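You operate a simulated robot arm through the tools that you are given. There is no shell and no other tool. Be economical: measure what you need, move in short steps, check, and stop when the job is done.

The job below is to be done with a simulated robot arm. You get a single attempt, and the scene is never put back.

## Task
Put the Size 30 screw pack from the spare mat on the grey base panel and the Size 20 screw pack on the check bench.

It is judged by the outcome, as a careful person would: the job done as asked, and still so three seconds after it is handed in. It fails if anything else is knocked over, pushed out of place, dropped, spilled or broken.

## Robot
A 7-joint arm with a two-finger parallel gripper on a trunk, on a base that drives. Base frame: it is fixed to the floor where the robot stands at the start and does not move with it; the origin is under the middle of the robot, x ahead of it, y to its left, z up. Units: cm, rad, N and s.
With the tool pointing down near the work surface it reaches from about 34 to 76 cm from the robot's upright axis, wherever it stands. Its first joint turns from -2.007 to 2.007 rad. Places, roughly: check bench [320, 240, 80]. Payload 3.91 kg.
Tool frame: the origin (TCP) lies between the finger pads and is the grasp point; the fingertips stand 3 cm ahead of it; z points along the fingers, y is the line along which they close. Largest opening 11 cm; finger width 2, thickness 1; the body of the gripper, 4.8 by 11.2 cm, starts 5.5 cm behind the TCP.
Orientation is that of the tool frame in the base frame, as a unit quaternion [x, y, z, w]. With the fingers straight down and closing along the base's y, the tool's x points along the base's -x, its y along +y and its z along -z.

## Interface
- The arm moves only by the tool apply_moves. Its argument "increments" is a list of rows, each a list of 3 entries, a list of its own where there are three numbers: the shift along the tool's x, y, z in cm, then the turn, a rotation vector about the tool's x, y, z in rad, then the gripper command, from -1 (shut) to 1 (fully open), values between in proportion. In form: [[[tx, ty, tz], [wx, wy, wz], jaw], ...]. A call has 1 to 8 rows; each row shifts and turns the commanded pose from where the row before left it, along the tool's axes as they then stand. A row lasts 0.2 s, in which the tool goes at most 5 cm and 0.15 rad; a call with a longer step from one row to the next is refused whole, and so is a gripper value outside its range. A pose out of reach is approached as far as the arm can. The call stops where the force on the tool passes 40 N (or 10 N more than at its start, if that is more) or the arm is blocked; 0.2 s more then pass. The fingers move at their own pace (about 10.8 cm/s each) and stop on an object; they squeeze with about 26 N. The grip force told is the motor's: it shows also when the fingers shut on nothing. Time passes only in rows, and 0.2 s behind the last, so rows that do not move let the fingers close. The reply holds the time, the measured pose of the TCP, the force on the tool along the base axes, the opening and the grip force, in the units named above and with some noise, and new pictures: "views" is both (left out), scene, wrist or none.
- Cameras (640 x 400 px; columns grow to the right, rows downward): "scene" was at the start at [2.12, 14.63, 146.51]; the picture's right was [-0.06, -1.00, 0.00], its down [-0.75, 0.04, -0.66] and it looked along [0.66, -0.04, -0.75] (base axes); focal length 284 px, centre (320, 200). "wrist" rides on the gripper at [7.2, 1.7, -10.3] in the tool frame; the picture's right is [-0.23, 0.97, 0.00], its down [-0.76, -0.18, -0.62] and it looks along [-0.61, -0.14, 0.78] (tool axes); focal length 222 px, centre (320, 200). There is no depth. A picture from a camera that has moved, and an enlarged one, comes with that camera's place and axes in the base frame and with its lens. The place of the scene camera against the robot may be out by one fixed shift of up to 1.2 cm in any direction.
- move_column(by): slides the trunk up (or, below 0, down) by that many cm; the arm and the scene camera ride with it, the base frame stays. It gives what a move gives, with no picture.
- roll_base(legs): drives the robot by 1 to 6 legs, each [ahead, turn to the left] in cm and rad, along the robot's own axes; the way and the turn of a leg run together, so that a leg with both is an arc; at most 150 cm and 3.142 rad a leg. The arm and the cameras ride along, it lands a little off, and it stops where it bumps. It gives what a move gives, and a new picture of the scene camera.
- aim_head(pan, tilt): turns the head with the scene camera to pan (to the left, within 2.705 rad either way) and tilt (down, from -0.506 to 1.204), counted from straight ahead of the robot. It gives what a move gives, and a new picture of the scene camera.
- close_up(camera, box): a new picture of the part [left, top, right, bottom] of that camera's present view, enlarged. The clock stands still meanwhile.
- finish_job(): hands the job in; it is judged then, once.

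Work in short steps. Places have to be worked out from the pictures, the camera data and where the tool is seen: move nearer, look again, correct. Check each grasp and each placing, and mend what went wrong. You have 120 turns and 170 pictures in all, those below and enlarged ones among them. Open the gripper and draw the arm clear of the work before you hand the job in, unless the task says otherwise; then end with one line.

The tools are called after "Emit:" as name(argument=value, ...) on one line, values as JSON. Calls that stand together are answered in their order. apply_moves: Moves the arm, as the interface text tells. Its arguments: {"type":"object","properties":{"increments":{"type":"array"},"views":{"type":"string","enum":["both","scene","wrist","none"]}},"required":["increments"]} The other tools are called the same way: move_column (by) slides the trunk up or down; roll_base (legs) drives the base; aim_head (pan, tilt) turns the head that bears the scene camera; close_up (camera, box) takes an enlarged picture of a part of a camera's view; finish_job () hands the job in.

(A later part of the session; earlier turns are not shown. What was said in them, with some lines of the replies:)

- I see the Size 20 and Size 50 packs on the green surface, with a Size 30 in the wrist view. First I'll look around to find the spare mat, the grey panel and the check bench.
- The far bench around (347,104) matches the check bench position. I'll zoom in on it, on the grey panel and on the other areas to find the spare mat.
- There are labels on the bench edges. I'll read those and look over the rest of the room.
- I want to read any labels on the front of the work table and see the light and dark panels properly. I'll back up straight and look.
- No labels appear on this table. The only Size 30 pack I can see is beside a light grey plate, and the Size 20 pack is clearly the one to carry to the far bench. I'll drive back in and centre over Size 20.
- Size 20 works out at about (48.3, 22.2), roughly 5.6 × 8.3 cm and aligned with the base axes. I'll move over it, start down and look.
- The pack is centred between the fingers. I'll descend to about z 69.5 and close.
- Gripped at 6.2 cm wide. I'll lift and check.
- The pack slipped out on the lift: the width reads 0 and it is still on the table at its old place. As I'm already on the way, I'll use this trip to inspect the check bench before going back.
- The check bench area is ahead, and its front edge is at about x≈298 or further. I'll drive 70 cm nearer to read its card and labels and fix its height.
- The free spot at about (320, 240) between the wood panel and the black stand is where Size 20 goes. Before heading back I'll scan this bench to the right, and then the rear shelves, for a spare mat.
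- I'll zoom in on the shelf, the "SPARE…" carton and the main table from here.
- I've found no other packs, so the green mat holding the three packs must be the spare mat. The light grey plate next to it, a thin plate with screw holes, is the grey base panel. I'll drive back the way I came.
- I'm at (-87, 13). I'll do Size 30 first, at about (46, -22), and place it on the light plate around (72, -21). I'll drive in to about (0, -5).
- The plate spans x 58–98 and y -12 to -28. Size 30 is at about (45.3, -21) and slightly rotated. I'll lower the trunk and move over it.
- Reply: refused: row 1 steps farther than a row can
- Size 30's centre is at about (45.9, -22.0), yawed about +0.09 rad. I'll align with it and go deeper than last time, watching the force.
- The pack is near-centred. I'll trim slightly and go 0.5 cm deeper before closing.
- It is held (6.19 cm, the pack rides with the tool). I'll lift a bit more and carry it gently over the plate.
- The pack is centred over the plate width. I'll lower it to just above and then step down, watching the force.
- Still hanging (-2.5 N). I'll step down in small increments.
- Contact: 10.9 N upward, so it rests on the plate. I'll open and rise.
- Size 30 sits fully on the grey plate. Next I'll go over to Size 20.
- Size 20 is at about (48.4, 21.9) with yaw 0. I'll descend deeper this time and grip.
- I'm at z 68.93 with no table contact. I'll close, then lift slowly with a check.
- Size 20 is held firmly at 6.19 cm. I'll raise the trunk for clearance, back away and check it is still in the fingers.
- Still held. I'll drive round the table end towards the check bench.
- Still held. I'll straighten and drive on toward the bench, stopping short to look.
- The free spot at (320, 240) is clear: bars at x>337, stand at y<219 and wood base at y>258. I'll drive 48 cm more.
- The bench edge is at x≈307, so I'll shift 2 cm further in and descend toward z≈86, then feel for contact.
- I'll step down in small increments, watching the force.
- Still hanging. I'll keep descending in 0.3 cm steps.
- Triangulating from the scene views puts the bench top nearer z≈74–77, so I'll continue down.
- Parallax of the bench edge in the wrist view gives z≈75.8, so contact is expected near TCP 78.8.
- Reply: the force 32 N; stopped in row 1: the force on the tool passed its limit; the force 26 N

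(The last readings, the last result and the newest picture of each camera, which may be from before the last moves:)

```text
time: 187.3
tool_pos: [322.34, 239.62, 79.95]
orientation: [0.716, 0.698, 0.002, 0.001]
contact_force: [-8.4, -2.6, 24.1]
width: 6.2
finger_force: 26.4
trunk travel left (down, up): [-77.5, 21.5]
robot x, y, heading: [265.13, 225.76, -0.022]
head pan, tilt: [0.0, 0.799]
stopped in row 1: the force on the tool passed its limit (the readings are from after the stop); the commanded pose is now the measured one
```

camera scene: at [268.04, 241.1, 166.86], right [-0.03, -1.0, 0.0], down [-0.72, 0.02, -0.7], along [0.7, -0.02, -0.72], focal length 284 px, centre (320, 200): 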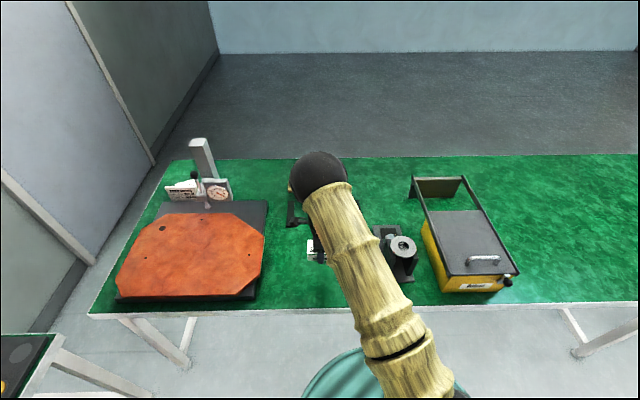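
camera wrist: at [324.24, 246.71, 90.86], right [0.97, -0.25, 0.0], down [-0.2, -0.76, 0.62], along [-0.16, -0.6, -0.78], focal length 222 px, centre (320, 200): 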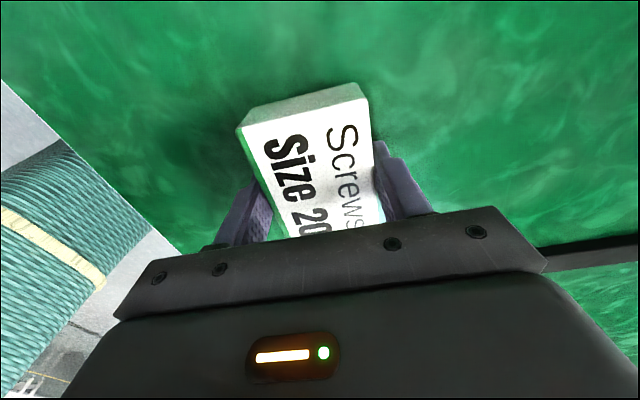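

Contact is made at about TCP 80.2. I'll relax upward slightly and look before releasing.

Emit:
apply_moves(increments=[[[0, 0, -0.1], [0, 0, 0], -1], [[0, 0, 0], [0, 0, 0], -1]])

Emit:
close_up(camera="scene", box=[240, 180, 432, 300])

```text
time: 187.9
tool_pos: [322.34, 239.43, 79.87]
orientation: [0.717, 0.697, 0.001, 0.001]
contact_force: [-8.7, -4.6, 14.5]
width: 6.18
finger_force: 26.1
trunk travel left (down, up): [-77.5, 21.5]
robot x, y, heading: [265.67, 226.07, -0.021]
head pan, tilt: [0.0, 0.799]
camera scene: at [267.79, 240.99, 166.87], right [-0.03, -1.0, 0.0], down [-0.72, 0.02, -0.7], along [0.7, -0.02, -0.72], focal length 284 px, centre (320, 200)
camera wrist: at [324.18, 246.68, 90.26], right [0.97, -0.25, 0.0], down [-0.2, -0.76, 0.62], along [-0.15, -0.6, -0.78], focal length 222 px, centre (320, 200)
```

scene: 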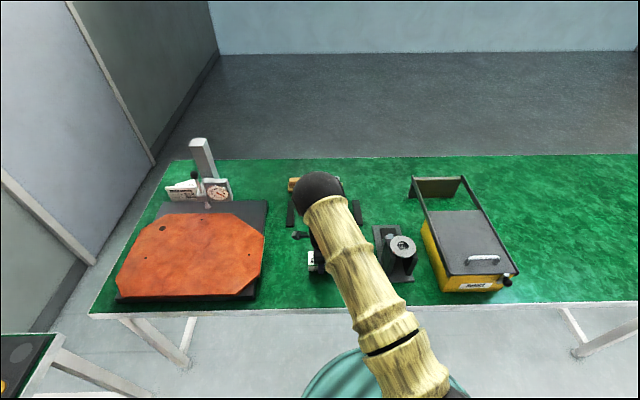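
wrist: 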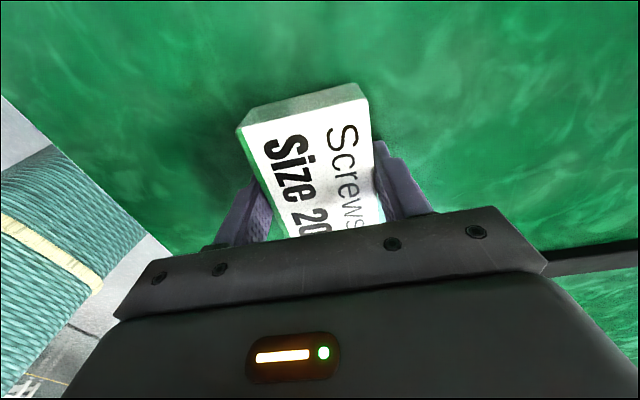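

```text
3.33 times, centred on (336, 240) of scene
camera zoom: at [267.79, 240.99, 166.87], right [-0.03, -1.0, 0.0], down [-0.72, 0.02, -0.7], along [0.7, -0.02, -0.72], focal length 945 px, centre (267, 67)
```

zoom: 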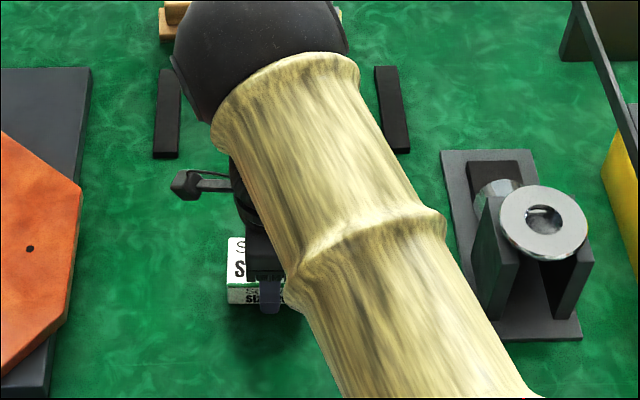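

I want to confirm the pack really rests on the mat before releasing, so I'll zoom the wrist view at the pack's base.

Emit:
close_up(camera="wrist", box=[180, 60, 420, 210])

Emit:
aim_head(pan=0.0, tilt=1.1)

Emit:
close_up(camera="scene", box=[260, 100, 388, 180])

```text
2.67 times, centred on (300, 135) of wrist
camera zoom: at [324.18, 246.68, 90.26], right [0.97, -0.25, 0.0], down [-0.2, -0.76, 0.62], along [-0.15, -0.6, -0.78], focal length 592 px, centre (373, 373)
```

zoom: 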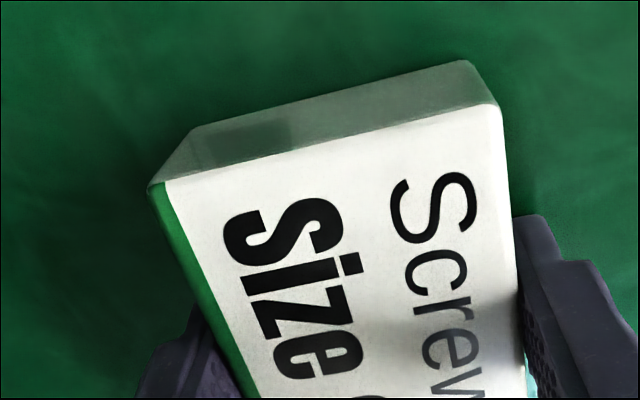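

```text
time: 188.7
tool_pos: [322.28, 239.52, 80.01]
orientation: [0.717, 0.697, 0.002, 0.001]
contact_force: [-7.4, -5.5, 11.6]
width: 6.16
finger_force: 25.7
trunk travel left (down, up): [-77.5, 21.5]
robot x, y, heading: [265.39, 225.99, -0.025]
head pan, tilt: [0.0, 1.1]
camera scene: at [266.06, 241.03, 164.71], right [-0.03, -1.0, 0.0], down [-0.89, 0.02, -0.46], along [0.46, -0.01, -0.89], focal length 284 px, centre (320, 200)
```

scene: 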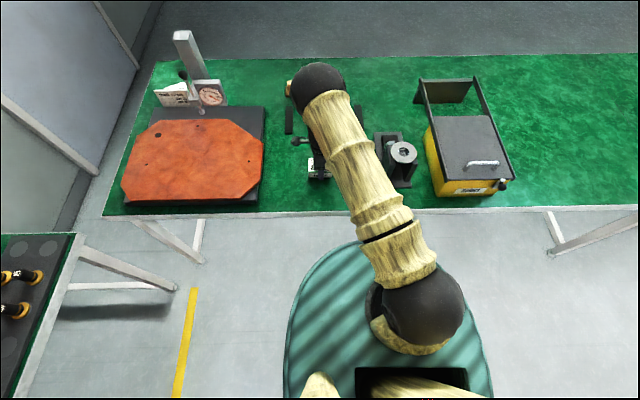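

```text
5.00 times, centred on (324, 140) of scene
camera zoom: at [266.06, 241.03, 164.71], right [-0.03, -1.0, 0.0], down [-0.89, 0.02, -0.46], along [0.46, -0.01, -0.89], focal length 1418 px, centre (300, 500)
```

zoom: 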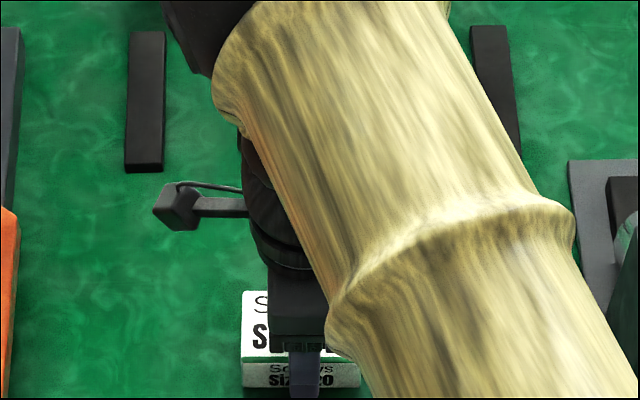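

The bench height from parallax (about 76.3) matches the contact height within error, and a 14 N reaction on the pack can only come from the mat. I'll release gently and rise straight up.

Emit:
apply_moves(increments=[[[0, 0, 0], [0, 0, 0], 0.25], [[0, 0, 0], [0, 0, 0], 0.6], [[0, 0, 0], [0, 0, 0], 0.8], [[0, 0, 0], [0, 0, 0], 0.8]], views="wrist")

Emit:
apply_moves(increments=[[[0, 0, -2], [0, 0, 0], 0.8], [[0, 0, -4], [0, 0, 0], 0.8], [[0, 0, -4], [0, 0, 0], 0.8], [[0, 0, -4], [0, 0, 0], 0.8], [[0, 0, -4], [0, 0, 0], 0.8], [[0, 0, 0], [0, 0, 0], 0.8]])

```text
time: 189.7
tool_pos: [322.59, 239.75, 79.98]
orientation: [0.717, 0.697, 0.004, 0.002]
contact_force: [11.9, 2.5, 14.5]
width: 9.24
finger_force: 0.2
trunk travel left (down, up): [-77.5, 21.5]
robot x, y, heading: [265.2, 226.12, -0.021]
head pan, tilt: [0.0, 1.1]
camera wrist: at [324.43, 246.8, 90.3], right [0.97, -0.25, 0.01], down [-0.2, -0.76, 0.62], along [-0.15, -0.6, -0.78], focal length 222 px, centre (320, 200)
```

wrist: 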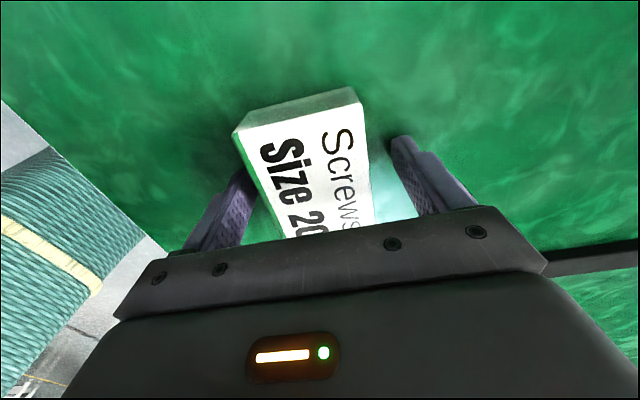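

```text
time: 191.1
tool_pos: [322.77, 239.44, 97.95]
orientation: [0.717, 0.697, 0.001, 0.0]
contact_force: [-0.1, -0.1, 0.0]
width: 9.92
finger_force: 0.1
trunk travel left (down, up): [-77.5, 21.5]
robot x, y, heading: [265.25, 226.05, -0.024]
head pan, tilt: [0.0, 1.1]
camera scene: at [266.33, 241.15, 164.68], right [-0.03, -1.0, 0.0], down [-0.89, 0.02, -0.45], along [0.45, -0.01, -0.89], focal length 284 px, centre (320, 200)
camera wrist: at [324.63, 246.56, 108.16], right [0.97, -0.25, 0.0], down [-0.2, -0.76, 0.62], along [-0.16, -0.6, -0.78], focal length 222 px, centre (320, 200)
```

scene: 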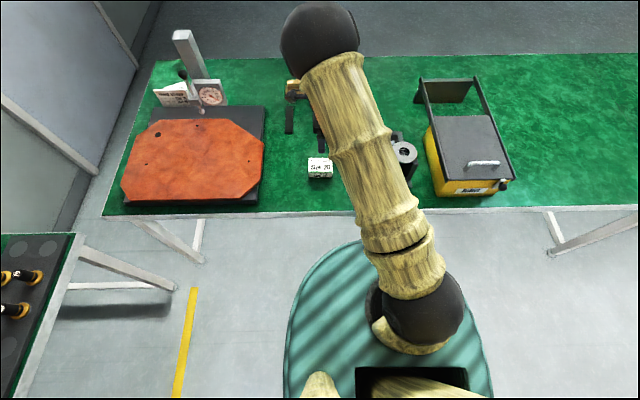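
wrist: 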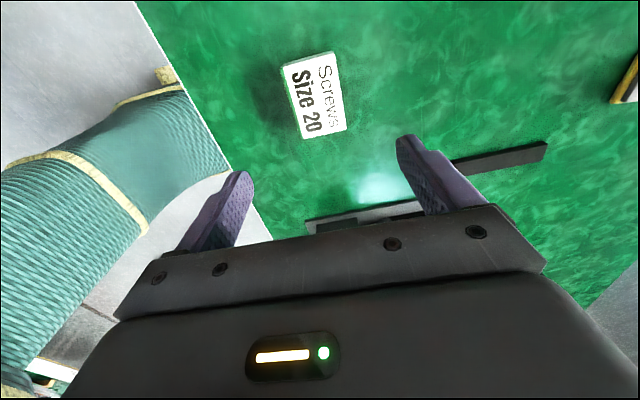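

Size 20 rests on the bench, upright and clear of everything else. I'll back the robot away and do a final check of the bench.

Emit:
roll_base(legs=[[-45, 0]])

Emit:
aim_head(pan=0.0, tilt=0.7)

Emit:
close_up(camera="scene", box=[160, 40, 480, 240])

Emit:
aim_head(pan=-2.4, tilt=0.4)

Emit:
close_up(camera="scene", box=[120, 120, 344, 260])

```text
time: 193.8
tool_pos: [277.64, 241.04, 97.98]
orientation: [0.713, 0.701, 0.001, 0.0]
contact_force: [-0.3, -0.8, 0.6]
width: 9.92
finger_force: 0.0
trunk travel left (down, up): [-77.5, 21.5]
robot x, y, heading: [220.4, 227.07, -0.014]
head pan, tilt: [0.0, 1.1]
camera scene: at [221.08, 242.03, 164.69], right [-0.01, -1.0, 0.0], down [-0.89, 0.01, -0.45], along [0.45, -0.01, -0.89], focal length 284 px, centre (320, 200)
```

scene: 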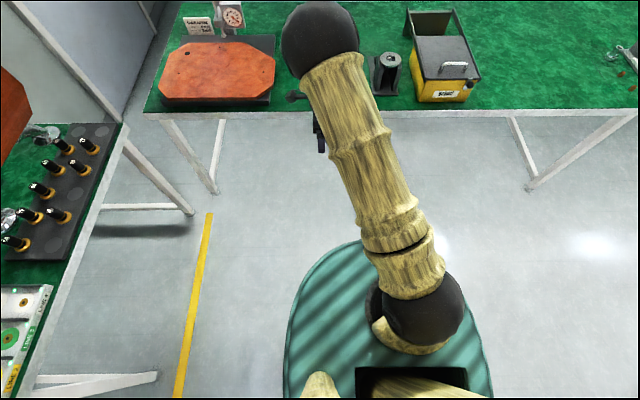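

```text
time: 194.7
tool_pos: [277.6, 240.96, 97.89]
orientation: [0.712, 0.702, 0.002, 0.0]
contact_force: [-0.1, -0.1, -0.6]
width: 9.9
finger_force: 0.0
trunk travel left (down, up): [-77.5, 21.5]
robot x, y, heading: [220.04, 227.13, -0.01]
head pan, tilt: [0.0, 0.7]
camera scene: at [223.36, 242.0, 167.68], right [-0.01, -1.0, 0.0], down [-0.64, 0.01, -0.76], along [0.76, -0.01, -0.64], focal length 284 px, centre (320, 200)
```

scene: 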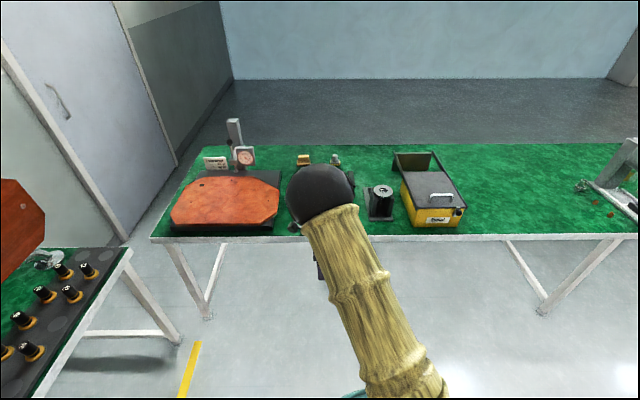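

```text
2.00 times, centred on (320, 140) of scene
camera zoom: at [223.36, 242.0, 167.68], right [-0.01, -1.0, 0.0], down [-0.64, 0.01, -0.76], along [0.76, -0.01, -0.64], focal length 567 px, centre (320, 320)
```

zoom: 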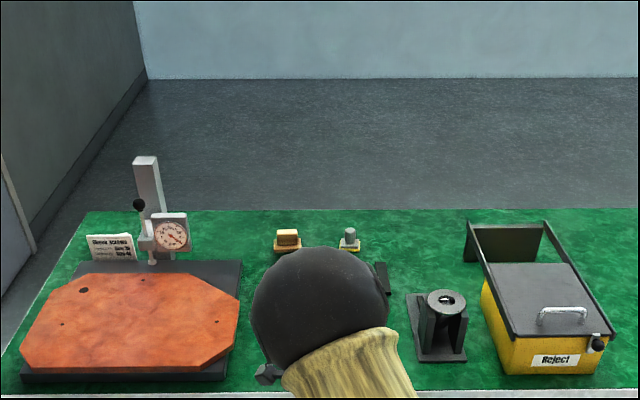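

```text
time: 196.9
tool_pos: [277.67, 240.89, 97.97]
orientation: [0.712, 0.702, 0.001, 0.0]
contact_force: [0.3, 0.8, -0.6]
width: 9.89
finger_force: 0.0
trunk travel left (down, up): [-77.5, 21.5]
robot x, y, heading: [219.87, 226.85, -0.017]
head pan, tilt: [-2.4, 0.4]
camera scene: at [207.95, 235.95, 170.38], right [-0.67, 0.75, 0.0], down [0.29, 0.26, -0.92], along [-0.69, -0.61, -0.39], focal length 284 px, centre (320, 200)
```

scene: 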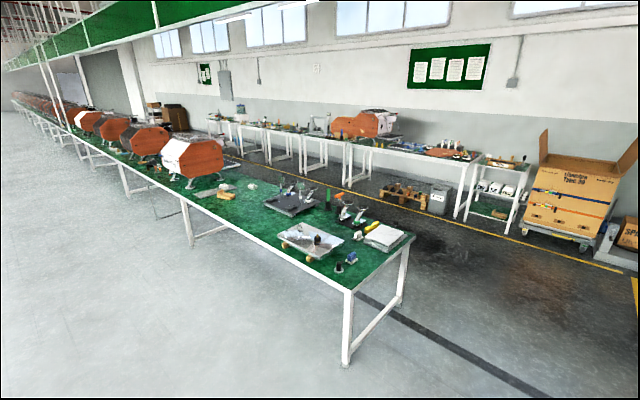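

```text
2.86 times, centred on (232, 190) of scene
camera zoom: at [207.95, 235.95, 170.38], right [-0.67, 0.75, 0.0], down [0.29, 0.26, -0.92], along [-0.69, -0.61, -0.39], focal length 810 px, centre (571, 229)
```

zoom: 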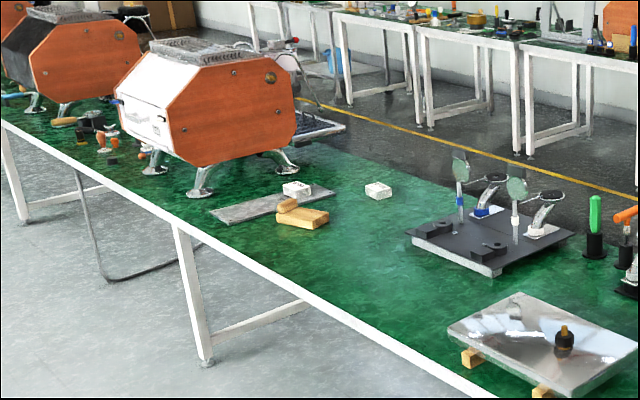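

Size 30 lies on the grey panel and Size 50 is untouched. Size 20 was seen resting on the check bench with its neighbours in place. The gripper is open and the arm is clear, so I'm handing in.

Emit:
finish_job()

```text
The job is handed in.
```

I put the Size 30 pack on the light grey panel and the Size 20 pack on the check bench at about (322, 240), and nothing else was disturbed. No mat or panel was labelled, so I took the green mat holding the packs as the spare mat and the thin plate with screw holes beside it as the grey base panel. My first lift of Size 20 slipped, but the pack stayed on the table and I re-gripped it.
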